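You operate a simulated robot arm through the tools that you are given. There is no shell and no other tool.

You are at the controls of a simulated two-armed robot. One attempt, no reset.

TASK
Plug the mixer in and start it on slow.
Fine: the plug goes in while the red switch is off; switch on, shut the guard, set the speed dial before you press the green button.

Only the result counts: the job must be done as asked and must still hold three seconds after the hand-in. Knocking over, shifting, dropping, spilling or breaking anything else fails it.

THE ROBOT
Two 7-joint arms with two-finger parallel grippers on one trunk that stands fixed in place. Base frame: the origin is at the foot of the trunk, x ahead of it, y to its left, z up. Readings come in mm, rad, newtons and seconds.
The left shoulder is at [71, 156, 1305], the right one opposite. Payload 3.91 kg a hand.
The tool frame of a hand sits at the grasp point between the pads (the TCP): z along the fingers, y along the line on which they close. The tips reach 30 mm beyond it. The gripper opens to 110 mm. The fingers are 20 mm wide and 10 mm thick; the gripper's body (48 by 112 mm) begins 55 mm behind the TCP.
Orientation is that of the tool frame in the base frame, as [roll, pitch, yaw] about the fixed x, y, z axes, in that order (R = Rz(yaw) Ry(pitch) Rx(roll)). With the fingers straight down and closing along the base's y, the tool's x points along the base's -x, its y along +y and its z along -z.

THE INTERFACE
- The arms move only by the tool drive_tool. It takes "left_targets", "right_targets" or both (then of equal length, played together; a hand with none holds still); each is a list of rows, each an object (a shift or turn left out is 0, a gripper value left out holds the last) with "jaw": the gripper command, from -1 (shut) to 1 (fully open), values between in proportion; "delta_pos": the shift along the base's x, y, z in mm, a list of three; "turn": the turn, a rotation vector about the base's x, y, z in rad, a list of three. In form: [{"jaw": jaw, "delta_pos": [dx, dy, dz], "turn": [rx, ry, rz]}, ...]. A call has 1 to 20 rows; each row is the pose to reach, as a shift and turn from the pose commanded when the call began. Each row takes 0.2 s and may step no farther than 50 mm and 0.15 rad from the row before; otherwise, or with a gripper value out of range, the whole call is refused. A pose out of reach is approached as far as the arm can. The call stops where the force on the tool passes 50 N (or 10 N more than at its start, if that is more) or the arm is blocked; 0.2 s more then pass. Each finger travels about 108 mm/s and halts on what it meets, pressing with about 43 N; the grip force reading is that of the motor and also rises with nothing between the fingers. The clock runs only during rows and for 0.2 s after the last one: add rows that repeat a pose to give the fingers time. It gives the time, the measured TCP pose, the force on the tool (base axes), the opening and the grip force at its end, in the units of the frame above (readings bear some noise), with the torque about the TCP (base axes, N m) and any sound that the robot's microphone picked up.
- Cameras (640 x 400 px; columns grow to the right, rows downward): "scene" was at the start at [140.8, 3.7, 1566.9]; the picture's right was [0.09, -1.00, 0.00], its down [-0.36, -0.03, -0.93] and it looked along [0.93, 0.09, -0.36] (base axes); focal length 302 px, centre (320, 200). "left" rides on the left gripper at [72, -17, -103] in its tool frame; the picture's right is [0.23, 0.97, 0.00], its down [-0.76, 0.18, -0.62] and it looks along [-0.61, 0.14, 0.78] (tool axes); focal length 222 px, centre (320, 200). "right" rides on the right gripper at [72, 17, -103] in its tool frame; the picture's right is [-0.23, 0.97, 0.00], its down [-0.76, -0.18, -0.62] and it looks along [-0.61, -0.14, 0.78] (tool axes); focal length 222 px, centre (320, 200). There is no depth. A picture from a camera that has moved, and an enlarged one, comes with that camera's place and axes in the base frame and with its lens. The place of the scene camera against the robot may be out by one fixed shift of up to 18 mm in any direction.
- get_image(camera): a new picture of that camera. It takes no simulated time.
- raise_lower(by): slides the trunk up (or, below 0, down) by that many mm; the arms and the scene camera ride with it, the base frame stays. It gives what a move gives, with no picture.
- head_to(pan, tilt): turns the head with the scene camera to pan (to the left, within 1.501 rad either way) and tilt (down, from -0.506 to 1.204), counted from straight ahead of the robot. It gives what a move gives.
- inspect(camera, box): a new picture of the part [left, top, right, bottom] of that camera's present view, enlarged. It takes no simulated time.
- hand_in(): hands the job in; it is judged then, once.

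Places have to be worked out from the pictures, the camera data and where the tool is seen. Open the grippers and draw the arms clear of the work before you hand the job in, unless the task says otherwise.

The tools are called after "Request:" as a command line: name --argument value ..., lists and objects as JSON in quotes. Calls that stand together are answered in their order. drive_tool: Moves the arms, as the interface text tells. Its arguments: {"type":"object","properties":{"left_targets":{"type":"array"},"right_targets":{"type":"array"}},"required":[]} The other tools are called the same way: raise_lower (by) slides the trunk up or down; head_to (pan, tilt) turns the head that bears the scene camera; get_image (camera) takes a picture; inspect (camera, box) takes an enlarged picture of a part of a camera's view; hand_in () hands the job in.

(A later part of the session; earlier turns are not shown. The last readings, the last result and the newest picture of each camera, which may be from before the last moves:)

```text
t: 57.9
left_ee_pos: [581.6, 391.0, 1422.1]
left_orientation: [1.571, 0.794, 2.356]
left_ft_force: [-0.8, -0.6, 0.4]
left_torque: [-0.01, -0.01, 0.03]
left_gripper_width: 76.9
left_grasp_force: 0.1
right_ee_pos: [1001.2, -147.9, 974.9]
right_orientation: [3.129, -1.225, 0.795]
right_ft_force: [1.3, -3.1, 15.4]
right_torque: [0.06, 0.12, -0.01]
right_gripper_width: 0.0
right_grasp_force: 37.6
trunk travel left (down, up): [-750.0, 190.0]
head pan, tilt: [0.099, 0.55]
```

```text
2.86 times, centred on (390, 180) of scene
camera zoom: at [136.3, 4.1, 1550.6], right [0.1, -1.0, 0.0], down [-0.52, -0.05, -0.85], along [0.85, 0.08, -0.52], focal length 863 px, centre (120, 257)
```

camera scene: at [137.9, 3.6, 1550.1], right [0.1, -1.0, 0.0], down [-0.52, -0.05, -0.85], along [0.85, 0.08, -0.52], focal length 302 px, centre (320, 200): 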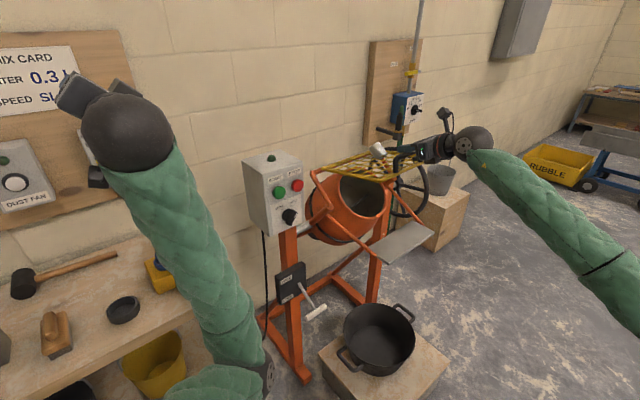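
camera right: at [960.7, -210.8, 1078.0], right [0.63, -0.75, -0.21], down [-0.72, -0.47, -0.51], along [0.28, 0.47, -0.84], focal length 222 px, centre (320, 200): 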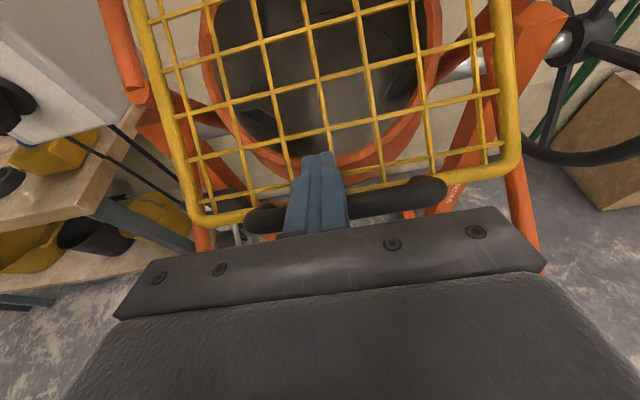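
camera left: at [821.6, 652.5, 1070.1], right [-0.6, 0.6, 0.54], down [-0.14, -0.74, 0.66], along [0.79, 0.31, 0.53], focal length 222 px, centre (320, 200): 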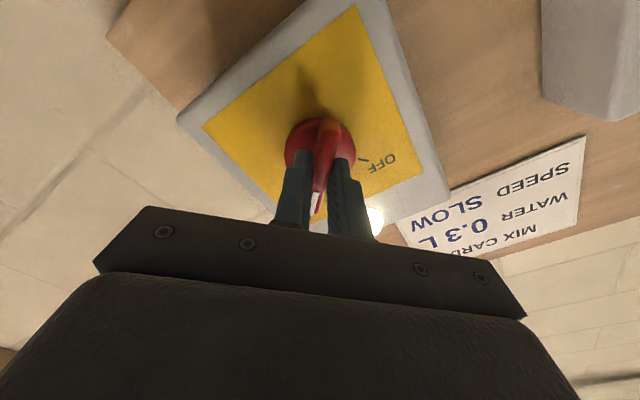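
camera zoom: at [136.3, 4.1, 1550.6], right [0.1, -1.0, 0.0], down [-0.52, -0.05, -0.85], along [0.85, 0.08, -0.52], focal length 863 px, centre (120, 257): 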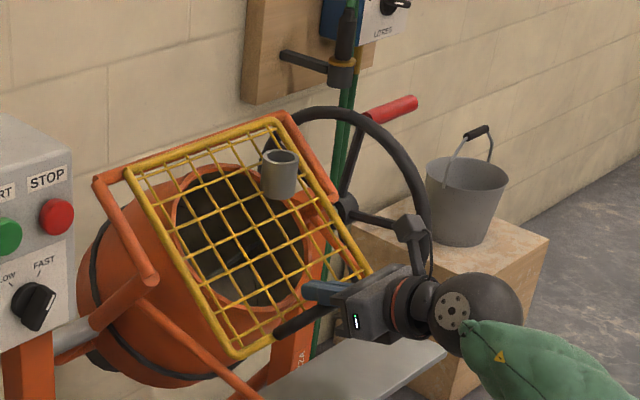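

Force rose to 15 N, so the guard is near its stop. I press a few mm more to make sure it is fully shut and see how the force responds.

Request:
drive_tool --right_targets '[{"jaw": -1, "delta_pos": [1, 1, -3]}, {"jaw": -1, "delta_pos": [1, 1, -3]}, {"jaw": -1, "delta_pos": [1, 1, -3]}]'

Request:
inspect --camera "scene" --box '[300, 110, 480, 250]'

```text
t: 58.7
left_ee_pos: [579.0, 390.9, 1423.3]
left_orientation: [1.569, 0.794, 2.355]
left_ft_force: [0.6, -0.8, 0.4]
left_torque: [0.02, 0.01, 0.02]
left_gripper_width: 76.9
left_grasp_force: 0.0
right_ee_pos: [1001.2, -146.4, 973.1]
right_orientation: [3.127, -1.228, 0.796]
right_ft_force: [8.8, -7.5, 36.9]
right_torque: [0.01, 0.17, -0.01]
right_gripper_width: 0.0
right_grasp_force: 37.3
trunk travel left (down, up): [-750.0, 190.0]
head pan, tilt: [0.099, 0.55]
```

```text
2.86 times, centred on (390, 180) of scene
camera zoom: at [134.4, 3.5, 1550.8], right [0.1, -1.0, 0.0], down [-0.52, -0.05, -0.85], along [0.85, 0.08, -0.52], focal length 863 px, centre (120, 257)
```

zoom: 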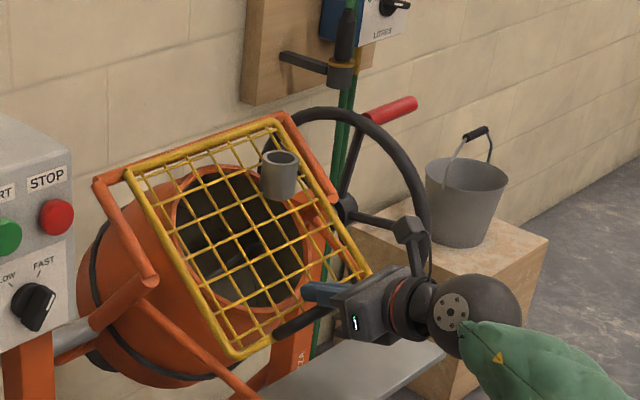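

Force jumped to 38 N with the guard unmoved and the contact at the fingers: the guard is on its stop. I lift the hand off and check that the guard stays shut.

Request:
drive_tool --right_targets '[{"jaw": -1, "delta_pos": [-1, -1, 6]}, {"jaw": -1, "delta_pos": [-2, -2, 20]}, {"jaw": -1, "delta_pos": [-10, -10, 45]}, {"jaw": -1, "delta_pos": [-25, -25, 75]}, {"jaw": -1, "delta_pos": [-45, -45, 110]}, {"jaw": -1, "delta_pos": [-65, -65, 150]}]'

Request:
get_image --camera "right"

Request:
inspect --camera "scene" --box '[300, 110, 480, 250]'

```text
t: 60.1
left_ee_pos: [581.4, 390.2, 1422.0]
left_orientation: [1.572, 0.793, 2.358]
left_ft_force: [0.5, -0.6, -0.6]
left_torque: [0.03, 0.02, -0.01]
left_gripper_width: 77.2
left_grasp_force: 0.0
right_ee_pos: [935.9, -212.9, 1118.5]
right_orientation: [3.138, -1.222, 0.787]
right_ft_force: [0.1, -0.4, -1.0]
right_torque: [-0.02, -0.03, -0.01]
right_gripper_width: 0.2
right_grasp_force: 37.8
trunk travel left (down, up): [-750.0, 190.0]
head pan, tilt: [0.099, 0.55]
```

```text
taken
camera right: at [896.5, -276.1, 1221.9], right [0.63, -0.74, -0.21], down [-0.72, -0.47, -0.5], along [0.27, 0.47, -0.84], focal length 222 px, centre (320, 200)
```

right: 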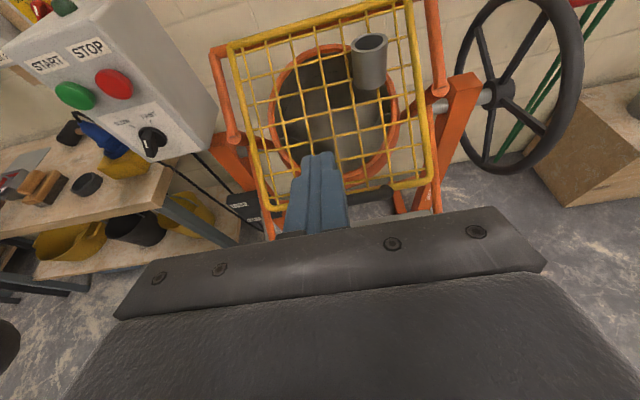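

```text
2.86 times, centred on (390, 180) of scene
camera zoom: at [136.4, 3.3, 1550.2], right [0.1, -0.99, 0.0], down [-0.52, -0.05, -0.85], along [0.85, 0.09, -0.52], focal length 863 px, centre (120, 257)
```

zoom: 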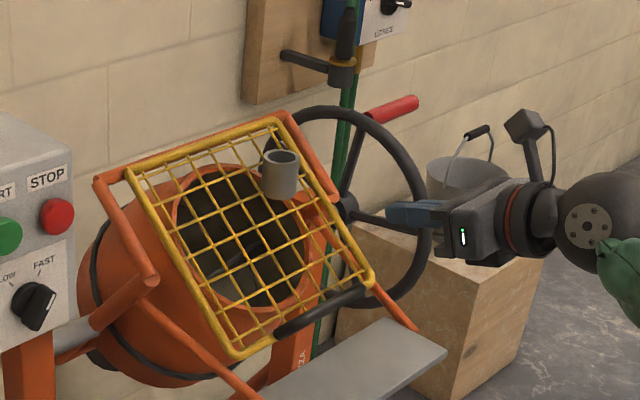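

The guard stays shut. Next the speed dial: the right camera sees the control box well, so I zoom on it.

Request:
inspect --camera "right" --box '[20, 20, 220, 180]'

Request:
inspect --camera "scene" --box '[240, 140, 330, 240]'

```text
2.50 times, centred on (120, 100) of right
camera zoom: at [896.5, -276.1, 1221.9], right [0.63, -0.74, -0.21], down [-0.72, -0.47, -0.5], along [0.27, 0.47, -0.84], focal length 555 px, centre (820, 450)
```

zoom: 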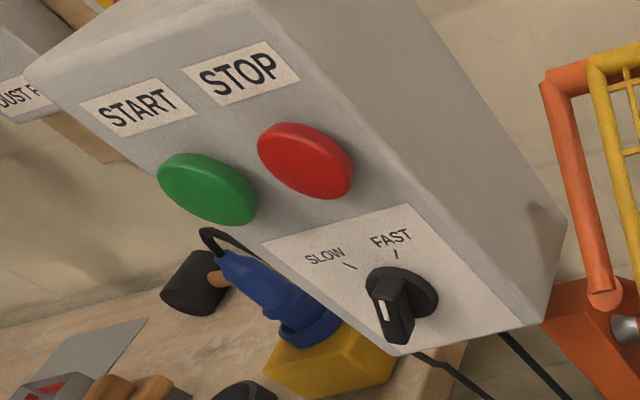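

```text
4.00 times, centred on (285, 190) of scene
camera zoom: at [136.4, 3.3, 1550.2], right [0.1, -0.99, 0.0], down [-0.52, -0.05, -0.85], along [0.85, 0.09, -0.52], focal length 1208 px, centre (460, 240)
```

zoom: 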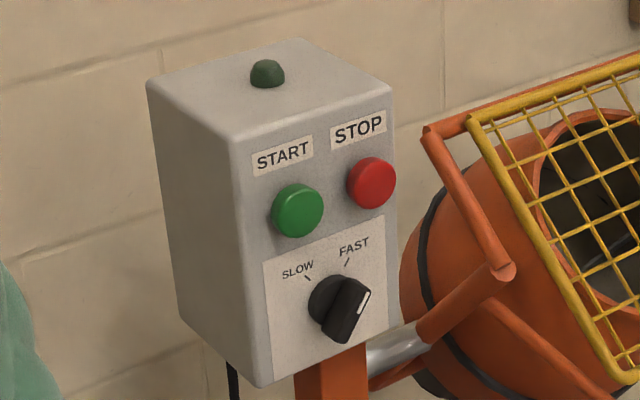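

I need to be sure which way the dial's white mark points, so I zoom further from both cameras.

Request:
inspect --camera "right" --box '[130, 95, 180, 145]'

Request:
inspect --camera "scene" --box '[275, 195, 310, 230]'

```text
8.00 times, centred on (155, 120) of right
camera zoom: at [896.5, -276.1, 1221.9], right [0.63, -0.74, -0.21], down [-0.72, -0.47, -0.5], along [0.27, 0.47, -0.84], focal length 1777 px, centre (1640, 840)
```

zoom: 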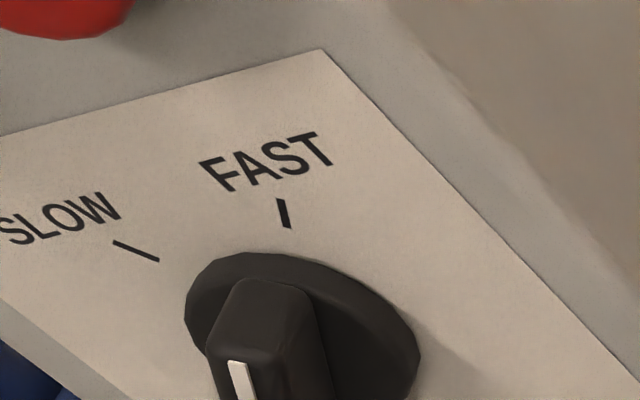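

```text
11.43 times, centred on (292, 212) of scene
camera zoom: at [136.4, 3.3, 1550.2], right [0.1, -0.99, 0.0], down [-0.52, -0.05, -0.85], along [0.85, 0.09, -0.52], focal length 3452 px, centre (634, 57)
```

zoom: 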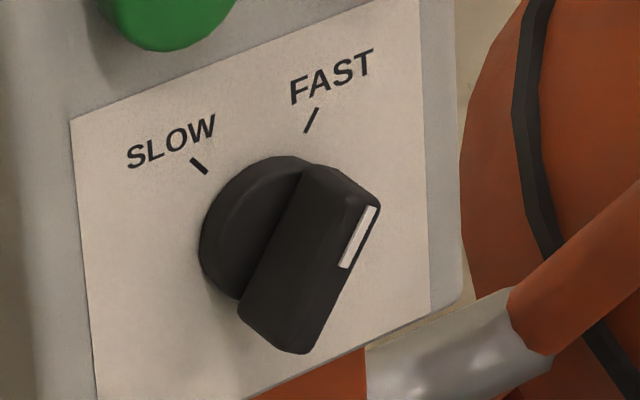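

The white mark is clearly at FAST (bar slanting up-right); it must go 90° counter-clockwise to SLOW. Fresh triangulation: dial disk ≈ [894, 185, 1012], green button ≈ [869, 200, 1109]. I bring the right hand in front of the box, levelling it to point straight at the panel.

Request:
drive_tool --right_targets '[{"jaw": -1, "delta_pos": [-26.5, 28, -7.25], "turn": [0.0308, -0.0308, 0]}, {"jaw": -1, "delta_pos": [-53, 56, -14.5], "turn": [0.0617, -0.0617, 0]}, {"jaw": -1, "delta_pos": [-79.5, 84, -21.75], "turn": [0.0925, -0.0925, 0]}, {"jaw": -1, "delta_pos": [-106, 112, -29], "turn": [0.1234, -0.1234, 0]}, {"jaw": -1, "delta_pos": [-132.5, 140, -36], "turn": [0.1542, -0.1542, 0]}, {"jaw": -1, "delta_pos": [-159, 168, -43.5], "turn": [0.1851, -0.1851, 0]}, {"jaw": -1, "delta_pos": [-185.5, 196, -50.75], "turn": [0.2159, -0.2159, 0]}, {"jaw": 0.0, "delta_pos": [-212, 224, -58], "turn": [0.2468, -0.2468, 0]}]'

Request:
get_image --camera "right"

Request:
get_image --camera "scene"

```text
t: 61.9
left_ee_pos: [582.1, 391.7, 1422.0]
left_orientation: [1.57, 0.795, 2.356]
left_ft_force: [0.5, 0.0, 0.5]
left_torque: [-0.01, 0.02, -0.03]
left_gripper_width: 76.9
left_grasp_force: 0.1
right_ee_pos: [724.8, 13.9, 1058.8]
right_orientation: [1.186, -1.567, 2.738]
right_ft_force: [-0.7, 0.9, 0.6]
right_torque: [-0.04, 0.0, 0.0]
right_gripper_width: 54.9
right_grasp_force: 0.0
trunk travel left (down, up): [-750.0, 190.0]
head pan, tilt: [0.099, 0.55]
```

```text
taken
camera right: at [661.6, -72.0, 1132.0], right [0.69, -0.69, -0.22], down [-0.57, -0.31, -0.76], along [0.46, 0.65, -0.61], focal length 222 px, centre (320, 200)
```

right: 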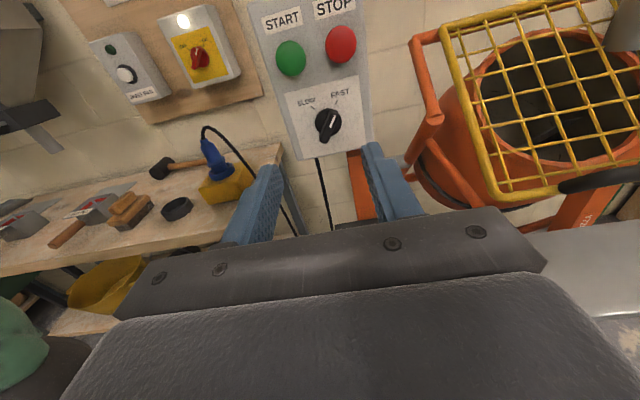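

```text
taken
camera scene: at [136.7, 4.8, 1550.4], right [0.1, -1.0, 0.0], down [-0.52, -0.05, -0.85], along [0.85, 0.08, -0.52], focal length 302 px, centre (320, 200)
```

scene: 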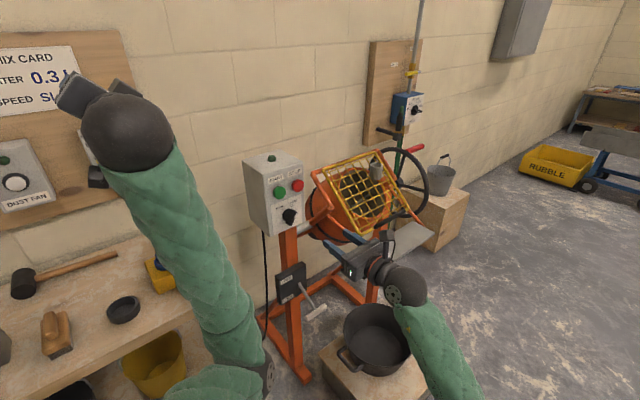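

The dial appears exactly where predicted. I zoom to measure the bar centre and tilt in this near-frontal view.

Request:
inspect --camera "right" --box '[280, 80, 380, 160]'

Request:
inspect --camera "right" --box '[240, 0, 400, 110]'

```text
5.00 times, centred on (330, 120) of right
camera zoom: at [661.6, -72.0, 1132.0], right [0.69, -0.69, -0.22], down [-0.57, -0.31, -0.76], along [0.46, 0.65, -0.61], focal length 1111 px, centre (270, 600)
```

zoom: 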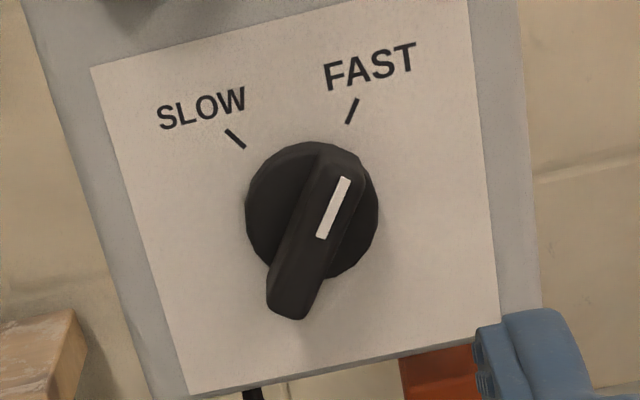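

```text
3.64 times, centred on (320, 55) of right
camera zoom: at [661.6, -72.0, 1132.0], right [0.69, -0.69, -0.22], down [-0.57, -0.31, -0.76], along [0.46, 0.65, -0.61], focal length 808 px, centre (320, 727)
```

zoom: 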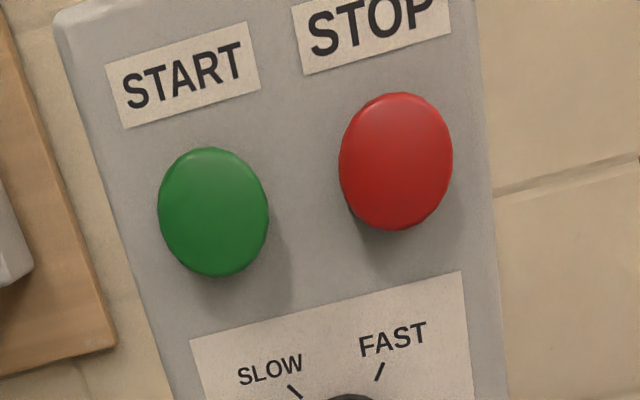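

The bar points to FAST at about 36–40° right of vertical, dial centre at about u=504.5, z=1012.5. I roll the gripper +0.65 rad to close across the bar and approach to about 100 mm in front of it.

Request:
drive_tool --right_targets '[{"jaw": 0.15, "delta_pos": [17, 16.7, -9.5], "turn": [0.0919, 0.0919, 0]}, {"jaw": 0.15, "delta_pos": [34, 33.4, -19], "turn": [0.1838, 0.1838, 0]}, {"jaw": 0.15, "delta_pos": [52, 50, -28.5], "turn": [0.2758, 0.2758, 0]}, {"jaw": 0.15, "delta_pos": [69, 67, -38], "turn": [0.3677, 0.3677, 0]}, {"jaw": 0.15, "delta_pos": [86.1, 83.6, -46.5], "turn": [0.4596, 0.4596, 0]}]'

Request:
get_image --camera "right"

Request:
inspect --camera "right" --box '[260, 70, 380, 190]'

Request:
get_image --camera "scene"

```text
t: 63.1
left_ee_pos: [583.2, 390.8, 1420.2]
left_orientation: [1.572, 0.794, 2.357]
left_ft_force: [0.2, 0.1, 0.0]
left_torque: [0.03, 0.03, -0.02]
left_gripper_width: 76.9
left_grasp_force: 0.1
right_ee_pos: [811.6, 94.8, 1011.8]
right_orientation: [-1.574, -0.92, -0.786]
right_ft_force: [0.0, -0.5, 0.3]
right_torque: [0.0, 0.0, -0.03]
right_gripper_width: 63.3
right_grasp_force: 0.1
trunk travel left (down, up): [-750.0, 190.0]
head pan, tilt: [0.099, 0.55]
```

```text
taken
camera right: at [778.4, -18.3, 1061.2], right [0.45, -0.45, -0.77], down [-0.87, -0.01, -0.5], along [0.22, 0.89, -0.4], focal length 222 px, centre (320, 200)
```

right: 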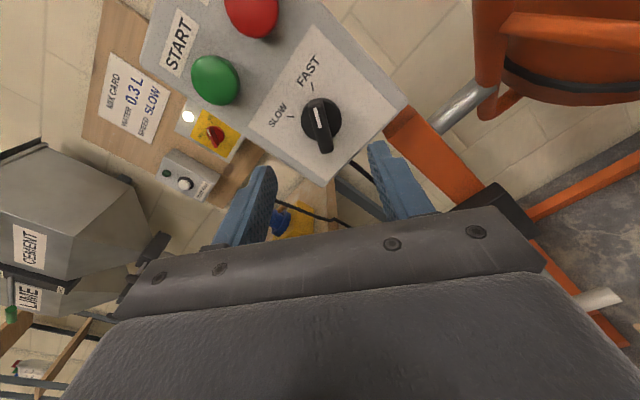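

```text
3.33 times, centred on (320, 130) of right
camera zoom: at [778.4, -18.3, 1061.2], right [0.45, -0.45, -0.77], down [-0.87, -0.01, -0.5], along [0.22, 0.89, -0.4], focal length 740 px, centre (320, 433)
```

zoom: 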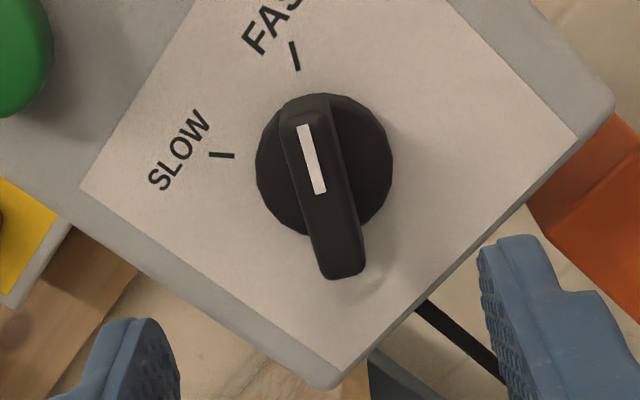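

```text
taken
camera scene: at [138.2, 4.6, 1550.1], right [0.1, -1.0, 0.0], down [-0.52, -0.05, -0.85], along [0.85, 0.08, -0.52], focal length 302 px, centre (320, 200)
```

scene: 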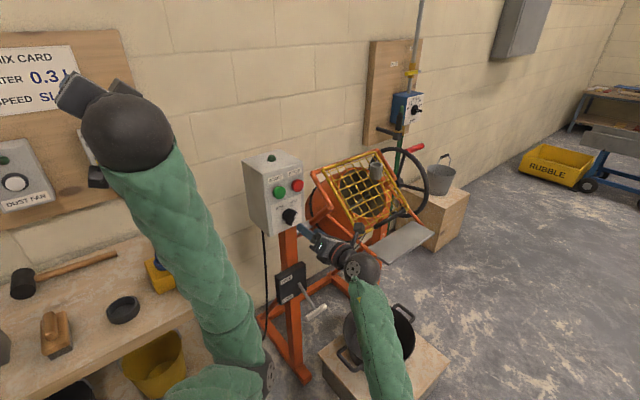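

Alignment is good (offset ~1.4 mm, tilt within ~1°); bar front is ~96 mm ahead, disk ~114 mm. I correct and advance 75 mm so the tips overlap the bar by about 9 mm, then look.

Request:
drive_tool --right_targets '[{"jaw": 0.15, "delta_pos": [15, 13.5, -0.8]}, {"jaw": 0.15, "delta_pos": [30, 28.5, -0.8]}, {"jaw": 0.15, "delta_pos": [44, 42.5, -0.8]}, {"jaw": 0.15, "delta_pos": [53.7, 52.3, -0.8]}]'

Request:
inspect --camera "right" --box '[220, 90, 420, 230]'

```text
t: 64.1
left_ee_pos: [583.3, 391.9, 1420.5]
left_orientation: [1.572, 0.793, 2.358]
left_ft_force: [0.6, 0.1, 0.5]
left_torque: [-0.03, 0.0, -0.01]
left_gripper_width: 77.2
left_grasp_force: 0.2
right_ee_pos: [864.1, 148.8, 1012.8]
right_orientation: [-1.572, -0.923, -0.786]
right_ft_force: [0.7, -1.6, 0.1]
right_torque: [0.01, 0.01, -0.02]
right_gripper_width: 63.6
right_grasp_force: 0.0
trunk travel left (down, up): [-750.0, 190.0]
head pan, tilt: [0.099, 0.55]
```

```text
2.86 times, centred on (320, 160) of right
camera zoom: at [830.6, 35.3, 1059.9], right [0.45, -0.45, -0.77], down [-0.87, -0.01, -0.5], along [0.22, 0.89, -0.4], focal length 635 px, centre (320, 314)
```

zoom: 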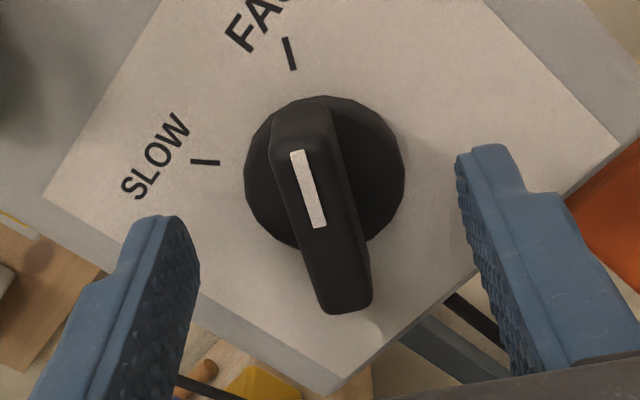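

Tips straddle the bar with no contact; I advance 3 mm more and close.

Request:
drive_tool --right_targets '[{"jaw": 0.0, "delta_pos": [2.1, 2.1, 0]}, {"jaw": -0.5, "delta_pos": [2.1, 2.1, 0]}, {"jaw": -1, "delta_pos": [2.1, 2.1, 0]}, {"jaw": -1, "delta_pos": [2.1, 2.1, 0]}, {"jaw": -1, "delta_pos": [2.1, 2.1, 0]}]'

Request:
inspect --camera "right" --box '[220, 90, 420, 230]'

```text
t: 65.3
left_ee_pos: [583.4, 391.7, 1420.1]
left_orientation: [1.574, 0.793, 2.357]
left_ft_force: [-0.1, -0.3, -0.2]
left_torque: [0.01, -0.03, 0.03]
left_gripper_width: 76.9
left_grasp_force: 0.0
right_ee_pos: [866.6, 150.9, 1011.2]
right_orientation: [-1.572, -0.922, -0.785]
right_ft_force: [5.3, -1.1, -3.1]
right_torque: [-0.26, -0.68, 0.12]
right_gripper_width: 14.3
right_grasp_force: 44.9
trunk travel left (down, up): [-750.0, 190.0]
head pan, tilt: [0.099, 0.55]
```

```text
2.86 times, centred on (320, 160) of right
camera zoom: at [833.6, 36.9, 1060.3], right [0.45, -0.45, -0.77], down [-0.87, -0.01, -0.5], along [0.22, 0.89, -0.4], focal length 635 px, centre (320, 314)
```

zoom: 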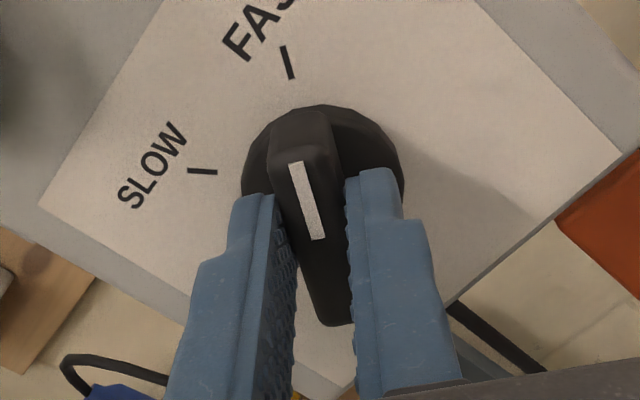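

The bar is gripped (14.3 mm) with small forces. I rotate counter-clockwise in steps toward SLOW.

Request:
drive_tool --right_targets '[{"jaw": -1, "turn": [-0.085, -0.085, 0]}, {"jaw": -1, "turn": [-0.17, -0.17, 0]}, {"jaw": -1, "turn": [-0.255, -0.255, 0]}]'

Request:
inspect --camera "right" --box '[220, 90, 420, 230]'

```text
t: 66.1
left_ee_pos: [581.4, 389.8, 1420.0]
left_orientation: [1.57, 0.793, 2.358]
left_ft_force: [-0.6, -0.3, -0.3]
left_torque: [0.02, -0.01, 0.0]
left_gripper_width: 76.9
left_grasp_force: 0.1
right_ee_pos: [865.9, 151.2, 1012.7]
right_orientation: [-1.575, -1.284, -0.782]
right_ft_force: [-13.9, -6.1, -11.2]
right_torque: [0.18, -0.19, 0.38]
right_gripper_width: 13.8
right_grasp_force: 45.4
trunk travel left (down, up): [-750.0, 190.0]
head pan, tilt: [0.099, 0.55]
```

```text
2.86 times, centred on (320, 160) of right
camera zoom: at [818.8, 51.9, 1077.7], right [0.61, -0.62, -0.49], down [-0.71, -0.17, -0.68], along [0.34, 0.77, -0.54], focal length 635 px, centre (320, 314)
```

zoom: 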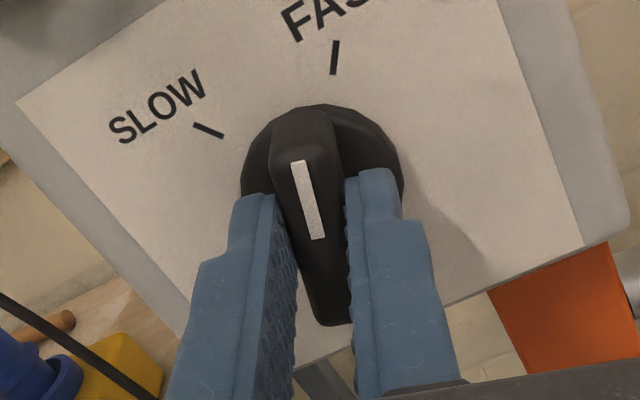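

The dial turns with the gripper. I apply a small force correction and continue.

Request:
drive_tool --right_targets '[{"jaw": -1, "delta_pos": [-0.6, -0.3, -0.5], "turn": [-0.085, -0.085, 0]}, {"jaw": -1, "delta_pos": [-0.6, -0.3, -0.5], "turn": [-0.17, -0.17, 0]}, {"jaw": -1, "delta_pos": [-0.6, -0.3, -0.5], "turn": [-0.255, -0.255, 0]}]'

Request:
inspect --camera "right" --box '[220, 90, 420, 230]'

```text
t: 66.9
left_ee_pos: [580.4, 391.5, 1422.1]
left_orientation: [1.571, 0.796, 2.358]
left_ft_force: [-0.3, 0.0, -1.1]
left_torque: [-0.01, 0.0, -0.03]
left_gripper_width: 77.2
left_grasp_force: 0.1
right_ee_pos: [865.1, 151.6, 1011.2]
right_orientation: [1.562, -1.498, 2.364]
right_ft_force: [-16.9, 0.6, -8.1]
right_torque: [-0.18, 0.22, 0.61]
right_gripper_width: 13.6
right_grasp_force: 44.8
trunk travel left (down, up): [-750.0, 190.0]
head pan, tilt: [0.099, 0.55]
```

```text
2.86 times, centred on (320, 160) of right
camera zoom: at [800.3, 70.2, 1086.4], right [0.7, -0.7, -0.15], down [-0.53, -0.35, -0.77], along [0.49, 0.62, -0.62], focal length 635 px, centre (320, 314)
```

zoom: 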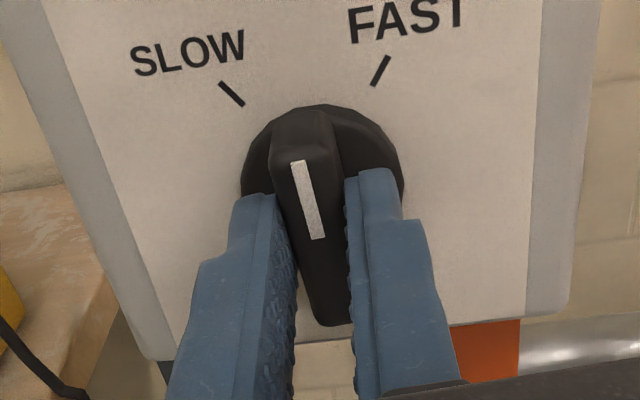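

Past vertical now. I continue turning toward SLOW with a small correction.

Request:
drive_tool --right_targets '[{"jaw": -1, "delta_pos": [-0.7, 0, -0.4], "turn": [-0.085, -0.085, 0]}, {"jaw": -1, "delta_pos": [-0.7, 0, -0.4], "turn": [-0.17, -0.17, 0]}, {"jaw": -1, "delta_pos": [-0.7, 0, -0.4], "turn": [-0.255, -0.255, 0]}]'

Request:
inspect --camera "right" --box '[220, 90, 420, 230]'

```text
t: 67.7
left_ee_pos: [580.6, 392.3, 1421.2]
left_orientation: [1.57, 0.794, 2.359]
left_ft_force: [0.7, 0.0, -0.1]
left_torque: [0.0, 0.03, 0.01]
left_gripper_width: 76.8
left_grasp_force: 0.0
right_ee_pos: [865.3, 151.8, 1012.4]
right_orientation: [1.567, -1.135, 2.358]
right_ft_force: [-16.1, 7.9, -6.9]
right_torque: [-0.22, 0.21, 0.47]
right_gripper_width: 14.0
right_grasp_force: 44.9
trunk travel left (down, up): [-750.0, 190.0]
head pan, tilt: [0.099, 0.55]
```

```text
2.86 times, centred on (320, 160) of right
camera zoom: at [780.7, 89.7, 1085.3], right [0.69, -0.69, 0.21], down [-0.33, -0.55, -0.77], along [0.64, 0.46, -0.61], focal length 635 px, centre (320, 314)
```

zoom: 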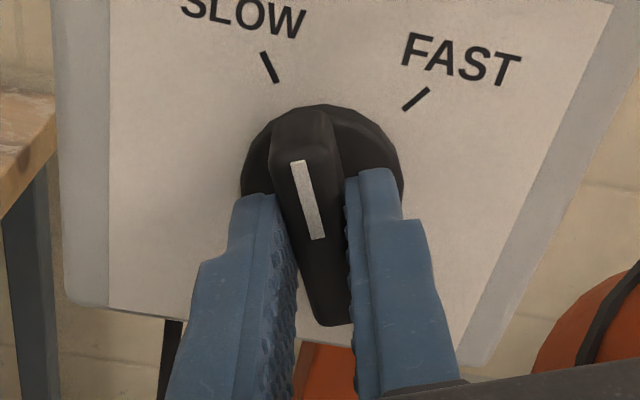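

The SLOW tick is almost lined up where FAST was at the start. I turn roughly 0.2 rad more, gently.

Request:
drive_tool --right_targets '[{"jaw": -1, "delta_pos": [-0.5, 0.3, -0.3], "turn": [-0.06, -0.06, 0]}, {"jaw": -1, "delta_pos": [-0.5, 0.3, -0.3], "turn": [-0.12, -0.12, 0]}, {"jaw": -1, "delta_pos": [-0.5, 0.3, -0.3], "turn": [-0.16, -0.16, 0]}]'

Request:
inspect --camera "right" --box '[220, 90, 420, 230]'

```text
t: 68.5
left_ee_pos: [580.8, 391.6, 1421.9]
left_orientation: [1.573, 0.794, 2.359]
left_ft_force: [-0.7, 0.1, 0.8]
left_torque: [-0.01, 0.0, -0.02]
left_gripper_width: 76.7
left_grasp_force: 0.1
right_ee_pos: [864.5, 151.8, 1011.1]
right_orientation: [1.569, -0.91, 2.359]
right_ft_force: [-15.6, 10.9, -5.1]
right_torque: [0.86, 1.17, 0.48]
right_gripper_width: 14.3
right_grasp_force: 45.4
trunk travel left (down, up): [-750.0, 190.0]
head pan, tilt: [0.099, 0.55]
```

```text
2.86 times, centred on (320, 160) of right
camera zoom: at [769.2, 101.2, 1080.1], right [0.64, -0.64, 0.42], down [-0.21, -0.67, -0.71], along [0.74, 0.37, -0.57], focal length 635 px, centre (320, 314)
```

zoom: 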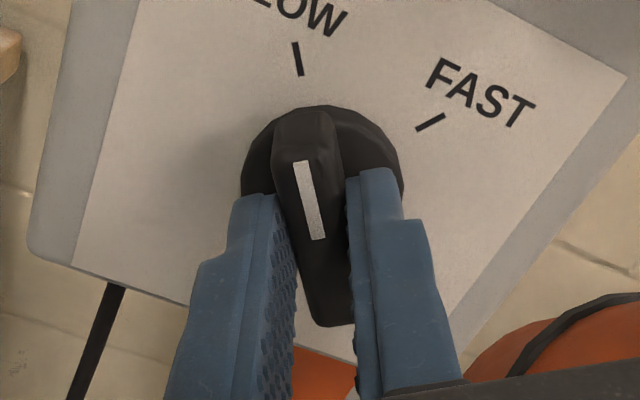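

Torque about the dial axis rose to 1.4 N·m: it's at its stop on SLOW. I relax slightly, open and back straight off.

Request:
drive_tool --right_targets '[{"jaw": -1, "turn": [0.015, 0.015, 0]}, {"jaw": -0.4, "turn": [0.015, 0.015, 0]}, {"jaw": 0.1, "turn": [0.015, 0.015, 0]}, {"jaw": 0.1, "delta_pos": [-10, -10, 0], "turn": [0.015, 0.015, 0]}, {"jaw": 0.1, "delta_pos": [-35, -35, 0], "turn": [0.015, 0.015, 0]}, {"jaw": 0.1, "delta_pos": [-65, -65, 0], "turn": [0.015, 0.015, 0]}, {"jaw": 0.1, "delta_pos": [-95, -95, 0], "turn": [0.015, 0.015, 0]}]'

Request:
get_image --camera "right"

Request:
inspect --camera "scene" --box '[260, 160, 330, 240]'

```text
t: 70.1
left_ee_pos: [582.0, 390.4, 1422.1]
left_orientation: [1.569, 0.793, 2.357]
left_ft_force: [0.4, 0.0, -0.3]
left_torque: [-0.04, 0.03, -0.03]
left_gripper_width: 77.0
left_grasp_force: 0.0
right_ee_pos: [772.2, 55.5, 1010.7]
right_orientation: [1.565, -0.932, 2.36]
right_ft_force: [0.3, -0.4, 0.6]
right_torque: [-0.01, -0.02, 0.01]
right_gripper_width: 60.7
right_grasp_force: 0.0
trunk travel left (down, up): [-750.0, 190.0]
head pan, tilt: [0.099, 0.55]
```

```text
taken
camera right: at [677.1, 3.1, 1078.7], right [0.65, -0.65, 0.4], down [-0.22, -0.66, -0.72], along [0.73, 0.38, -0.57], focal length 222 px, centre (320, 200)
```

right: 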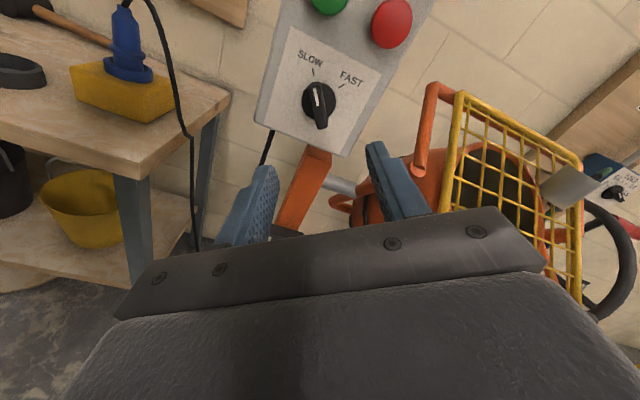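

```text
5.00 times, centred on (295, 200) of scene
camera zoom: at [136.8, 3.0, 1550.3], right [0.1, -0.99, 0.0], down [-0.52, -0.05, -0.85], along [0.85, 0.09, -0.52], focal length 1510 px, centre (445, 200)
```

zoom: 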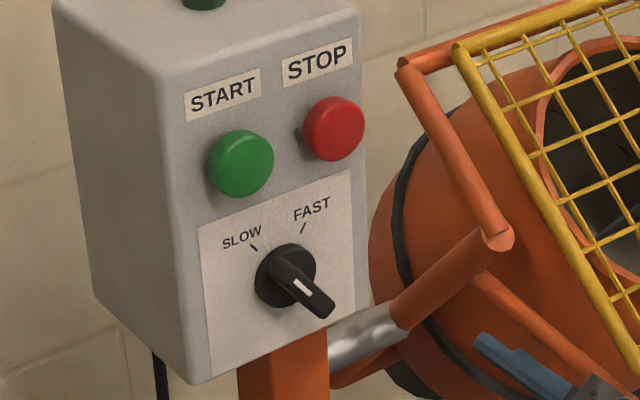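

The dial bar now slants up-left toward SLOW. I zoom in to verify with the right camera before pressing START.

Request:
inspect --camera "right" --box '[270, 30, 390, 150]'

Request:
inspect --camera "right" --box '[60, 0, 220, 130]'

```text
3.33 times, centred on (330, 90) of right
camera zoom: at [677.1, 3.1, 1078.7], right [0.65, -0.65, 0.4], down [-0.22, -0.66, -0.72], along [0.73, 0.38, -0.57], focal length 740 px, centre (287, 567)
```

zoom: 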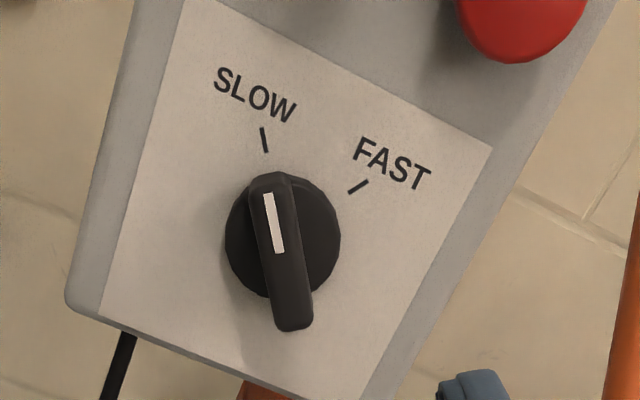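

```text
3.08 times, centred on (140, 65) of right
camera zoom: at [677.1, 3.1, 1078.7], right [0.65, -0.65, 0.4], down [-0.22, -0.66, -0.72], along [0.73, 0.38, -0.57], focal length 684 px, centre (874, 615)
```

zoom: 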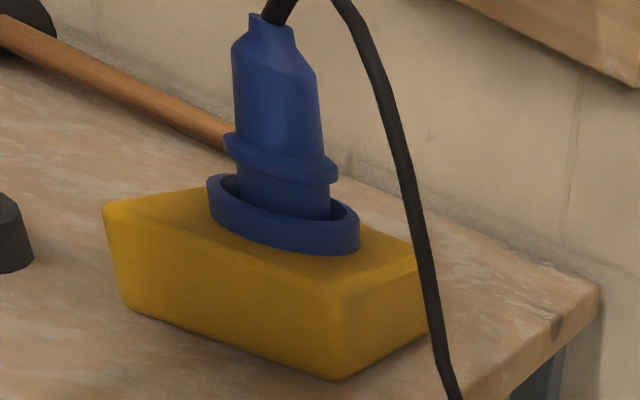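

The dial points exactly at SLOW and the plug is seated. Now I close the right fingers, undo the roll and line up in front of the green button.

Request:
drive_tool --right_targets '[{"jaw": -0.4, "delta_pos": [-2.7, 6.9, 19.7], "turn": [0.0904, 0.0904, 0]}, {"jaw": -1, "delta_pos": [-5.4, 13.7, 39.3], "turn": [0.1807, 0.1807, 0]}, {"jaw": -1, "delta_pos": [-8, 20.6, 59], "turn": [0.2711, 0.2711, 0]}, {"jaw": -1, "delta_pos": [-10.7, 27.4, 78.6], "turn": [0.3615, 0.3615, 0]}, {"jaw": -1, "delta_pos": [-13.4, 34.3, 98.3], "turn": [0.4518, 0.4518, 0]}, {"jaw": -1, "delta_pos": [-13.4, 34.3, 98.3], "turn": [0.4518, 0.4518, 0]}]'

Request:
get_image --camera "right"

Request:
inspect --camera "right" --box '[250, 60, 390, 200]'

```text
t: 71.5
left_ee_pos: [583.4, 389.1, 1421.1]
left_orientation: [1.57, 0.793, 2.358]
left_ft_force: [0.4, -0.4, -0.8]
left_torque: [0.0, 0.02, 0.01]
left_gripper_width: 76.7
left_grasp_force: 0.1
right_ee_pos: [757.5, 89.0, 1110.3]
right_orientation: [-1.286, -1.565, -1.076]
right_ft_force: [0.3, 0.3, -0.1]
right_torque: [0.03, -0.03, -0.03]
right_gripper_width: 0.0
right_grasp_force: 37.8
trunk travel left (down, up): [-750.0, 190.0]
head pan, tilt: [0.099, 0.55]
```

```text
taken
camera right: at [696.2, 4.5, 1182.7], right [0.69, -0.69, -0.23], down [-0.57, -0.31, -0.76], along [0.45, 0.65, -0.61], focal length 222 px, centre (320, 200)
```

right: 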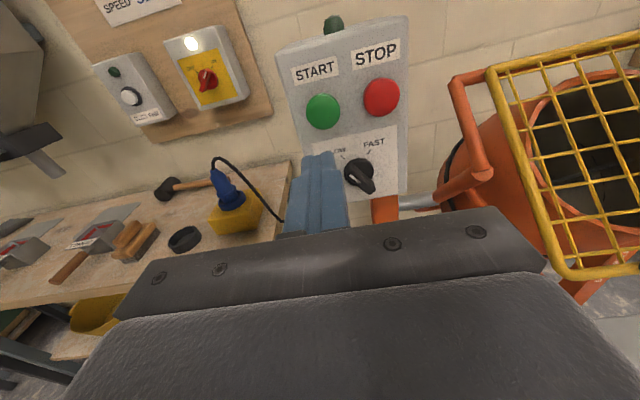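

```text
2.86 times, centred on (320, 130) of right
camera zoom: at [696.2, 4.5, 1182.7], right [0.69, -0.69, -0.23], down [-0.57, -0.31, -0.76], along [0.45, 0.65, -0.61], focal length 635 px, centre (320, 400)
```

zoom: 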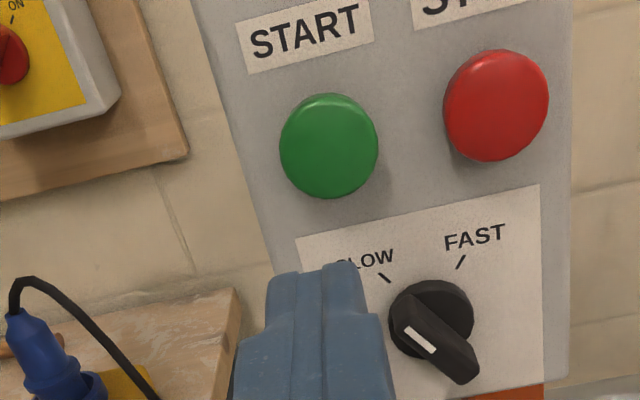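

The green button is within ~3 mm of the finger axis, tips about 110–125 mm short of it. I advance 95 mm first.

Request:
drive_tool --right_targets '[{"jaw": -1, "delta_pos": [20, 17, -3]}, {"jaw": -1, "delta_pos": [40, 36.5, -3]}, {"jaw": -1, "delta_pos": [57, 53.5, -3]}, {"jaw": -1, "delta_pos": [69.2, 65.2, -3]}]'

Request:
get_image --camera "right"

Request:
inspect --camera "scene" --box '[250, 140, 350, 240]'

```text
t: 72.5
left_ee_pos: [582.8, 391.3, 1421.6]
left_orientation: [1.572, 0.792, 2.357]
left_ft_force: [-0.7, 0.4, -0.3]
left_torque: [-0.05, -0.01, 0.04]
left_gripper_width: 77.2
left_grasp_force: 0.0
right_ee_pos: [825.7, 153.8, 1107.6]
right_orientation: [-1.194, -1.569, -1.164]
right_ft_force: [-0.4, -0.7, -0.4]
right_torque: [0.04, -0.01, 0.03]
right_gripper_width: 0.2
right_grasp_force: 37.8
trunk travel left (down, up): [-750.0, 190.0]
head pan, tilt: [0.099, 0.55]
```

```text
taken
camera right: at [765.0, 69.8, 1180.9], right [0.69, -0.69, -0.23], down [-0.57, -0.31, -0.76], along [0.45, 0.65, -0.61], focal length 222 px, centre (320, 200)
```

right: 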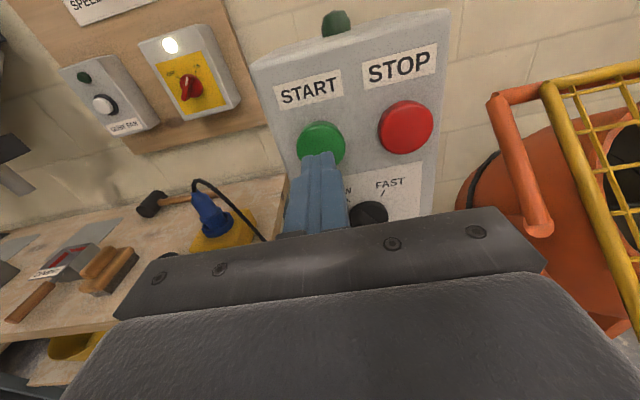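

```text
4.00 times, centred on (300, 190) of scene
camera zoom: at [138.0, 4.1, 1550.1], right [0.1, -1.0, 0.0], down [-0.52, -0.05, -0.85], along [0.85, 0.08, -0.52], focal length 1208 px, centre (400, 240)
```

zoom: 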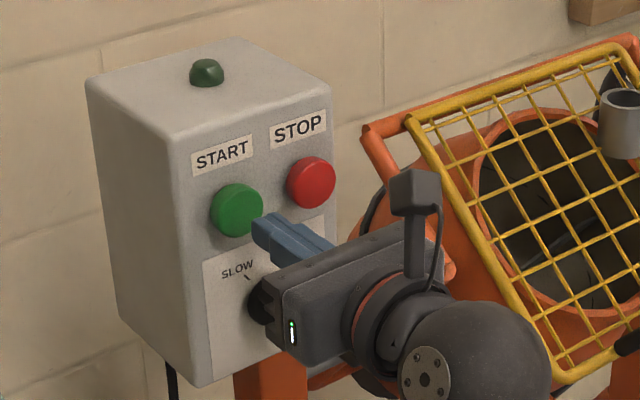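

Tips are ~25 mm from the button and centred. I press forward in 4 mm steps, listening for a click.

Request:
drive_tool --right_targets '[{"jaw": -1, "delta_pos": [2.8, 2.8, -1]}, {"jaw": -1, "delta_pos": [5.7, 5.7, -2]}, {"jaw": -1, "delta_pos": [8.5, 8.5, -2]}, {"jaw": -1, "delta_pos": [11.3, 11.3, -2]}, {"jaw": -1, "delta_pos": [14.1, 14.1, -2]}, {"jaw": -1, "delta_pos": [17, 17, -2]}, {"jaw": -1, "delta_pos": [18.4, 18.4, -2]}]'

Request:
inspect --camera "scene" --box '[250, 140, 350, 240]'

```text
t: 74.1
left_ee_pos: [582.4, 391.4, 1422.3]
left_orientation: [1.571, 0.793, 2.359]
left_ft_force: [-0.1, -0.9, -0.2]
left_torque: [0.0, 0.02, 0.0]
left_gripper_width: 76.8
left_grasp_force: 0.0
right_ee_pos: [843.9, 174.3, 1105.8]
right_orientation: [-0.669, -1.568, -1.691]
right_ft_force: [-1.3, -1.6, 0.6]
right_torque: [-0.01, -0.03, 0.0]
right_gripper_width: 0.0
right_grasp_force: 37.6
trunk travel left (down, up): [-750.0, 190.0]
head pan, tilt: [0.099, 0.55]
```

```text
4.00 times, centred on (300, 190) of scene
camera zoom: at [137.3, 3.7, 1550.2], right [0.1, -1.0, 0.0], down [-0.52, -0.05, -0.85], along [0.85, 0.08, -0.52], focal length 1208 px, centre (400, 240)
```

zoom: 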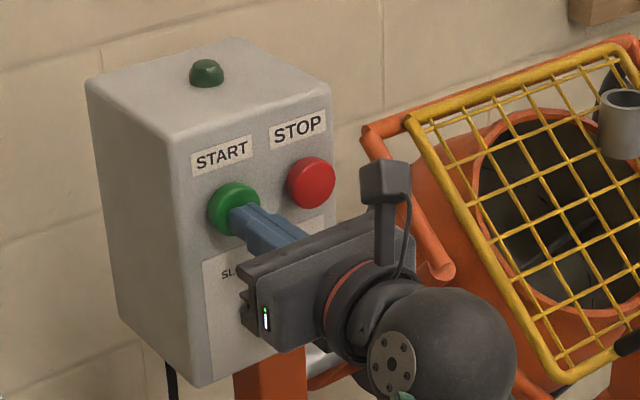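

Contact seems to begin (about 2 N). I press further in 3 mm steps.

Request:
drive_tool --right_targets '[{"jaw": -1, "delta_pos": [2.1, 2.1, 0]}, {"jaw": -1, "delta_pos": [4.2, 4.2, 0]}, {"jaw": -1, "delta_pos": [6.4, 6.4, 0]}]'

Request:
get_image --camera "scene"

Request:
inspect --camera "scene" --box '[250, 140, 350, 240]'

```text
t: 74.9
left_ee_pos: [580.9, 387.9, 1422.2]
left_orientation: [1.57, 0.793, 2.354]
left_ft_force: [0.2, -0.2, 0.2]
left_torque: [0.0, -0.01, 0.0]
left_gripper_width: 76.8
left_grasp_force: 0.1
right_ee_pos: [848.9, 178.3, 1105.6]
right_orientation: [-0.945, -1.568, -1.412]
right_ft_force: [-27.0, -15.1, -8.4]
right_torque: [-0.2, 0.2, 0.16]
right_gripper_width: 0.0
right_grasp_force: 37.6
trunk travel left (down, up): [-750.0, 190.0]
head pan, tilt: [0.099, 0.55]
heard: click
```

```text
taken
camera scene: at [135.2, 2.3, 1550.2], right [0.1, -1.0, 0.0], down [-0.52, -0.05, -0.85], along [0.85, 0.08, -0.52], focal length 302 px, centre (320, 200)
```

scene: 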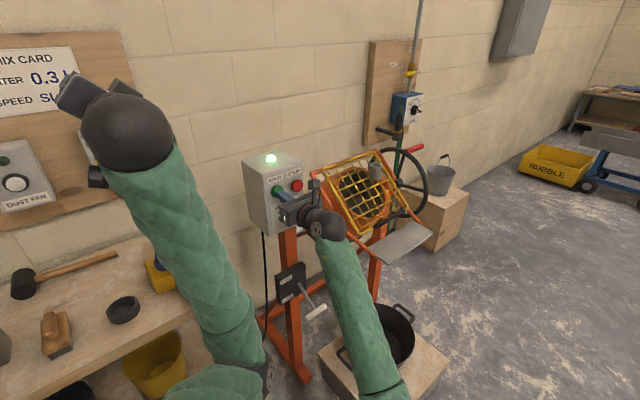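

```text
4.00 times, centred on (300, 190) of scene
camera zoom: at [135.2, 2.3, 1550.2], right [0.1, -1.0, 0.0], down [-0.52, -0.05, -0.85], along [0.85, 0.08, -0.52], focal length 1208 px, centre (400, 240)
```

zoom: 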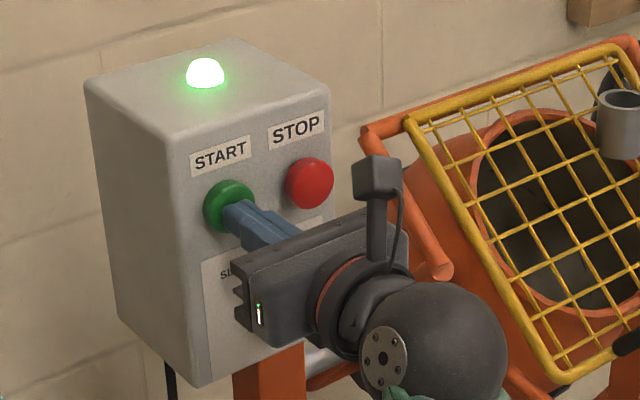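

A click was heard and the green lamp on the box lit: the mixer is running. I back the right hand straight off the button.

Request:
drive_tool --right_targets '[{"jaw": -1, "delta_pos": [-8, -8, 0]}, {"jaw": -1, "delta_pos": [-25, -25, 0]}, {"jaw": -1, "delta_pos": [-50, -50, 0]}, {"jaw": -1, "delta_pos": [-80, -80, 0]}, {"jaw": -1, "delta_pos": [-110, -110, 10]}, {"jaw": -1, "delta_pos": [-140, -140, 20]}]'

Request:
get_image --camera "scene"

Request:
inspect --camera "scene" --box '[240, 140, 440, 260]'

```text
t: 76.3
left_ee_pos: [580.5, 390.4, 1421.5]
left_orientation: [1.571, 0.792, 2.355]
left_ft_force: [-0.1, 0.0, -0.5]
left_torque: [-0.02, -0.01, 0.01]
left_gripper_width: 76.9
left_grasp_force: 0.0
right_ee_pos: [708.9, 38.3, 1126.4]
right_orientation: [-0.629, -1.57, -1.728]
right_ft_force: [-0.1, -0.2, 0.1]
right_torque: [-0.01, 0.0, -0.01]
right_gripper_width: 0.0
right_grasp_force: 38.1
trunk travel left (down, up): [-750.0, 190.0]
head pan, tilt: [0.099, 0.55]
```

```text
taken
camera scene: at [136.8, 3.1, 1550.3], right [0.1, -0.99, 0.0], down [-0.52, -0.05, -0.85], along [0.85, 0.09, -0.52], focal length 302 px, centre (320, 200)
```

scene: 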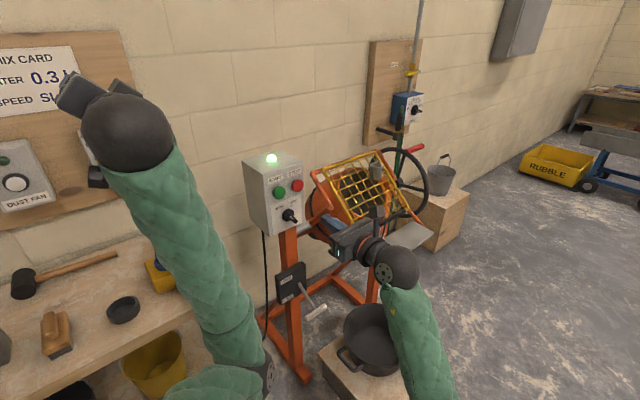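

```text
3.20 times, centred on (340, 200) of scene
camera zoom: at [136.8, 3.1, 1550.3], right [0.1, -0.99, 0.0], down [-0.52, -0.05, -0.85], along [0.85, 0.09, -0.52], focal length 966 px, centre (256, 200)
```

zoom: 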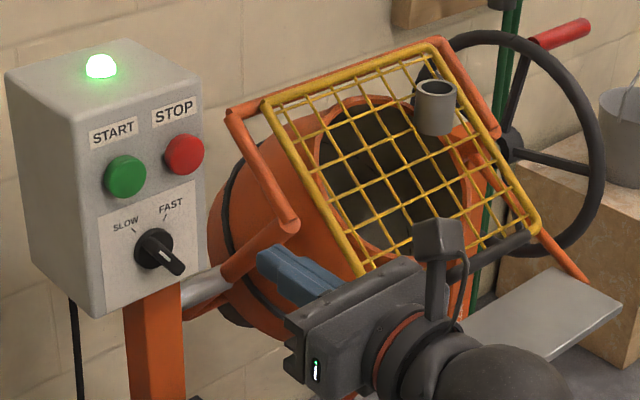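

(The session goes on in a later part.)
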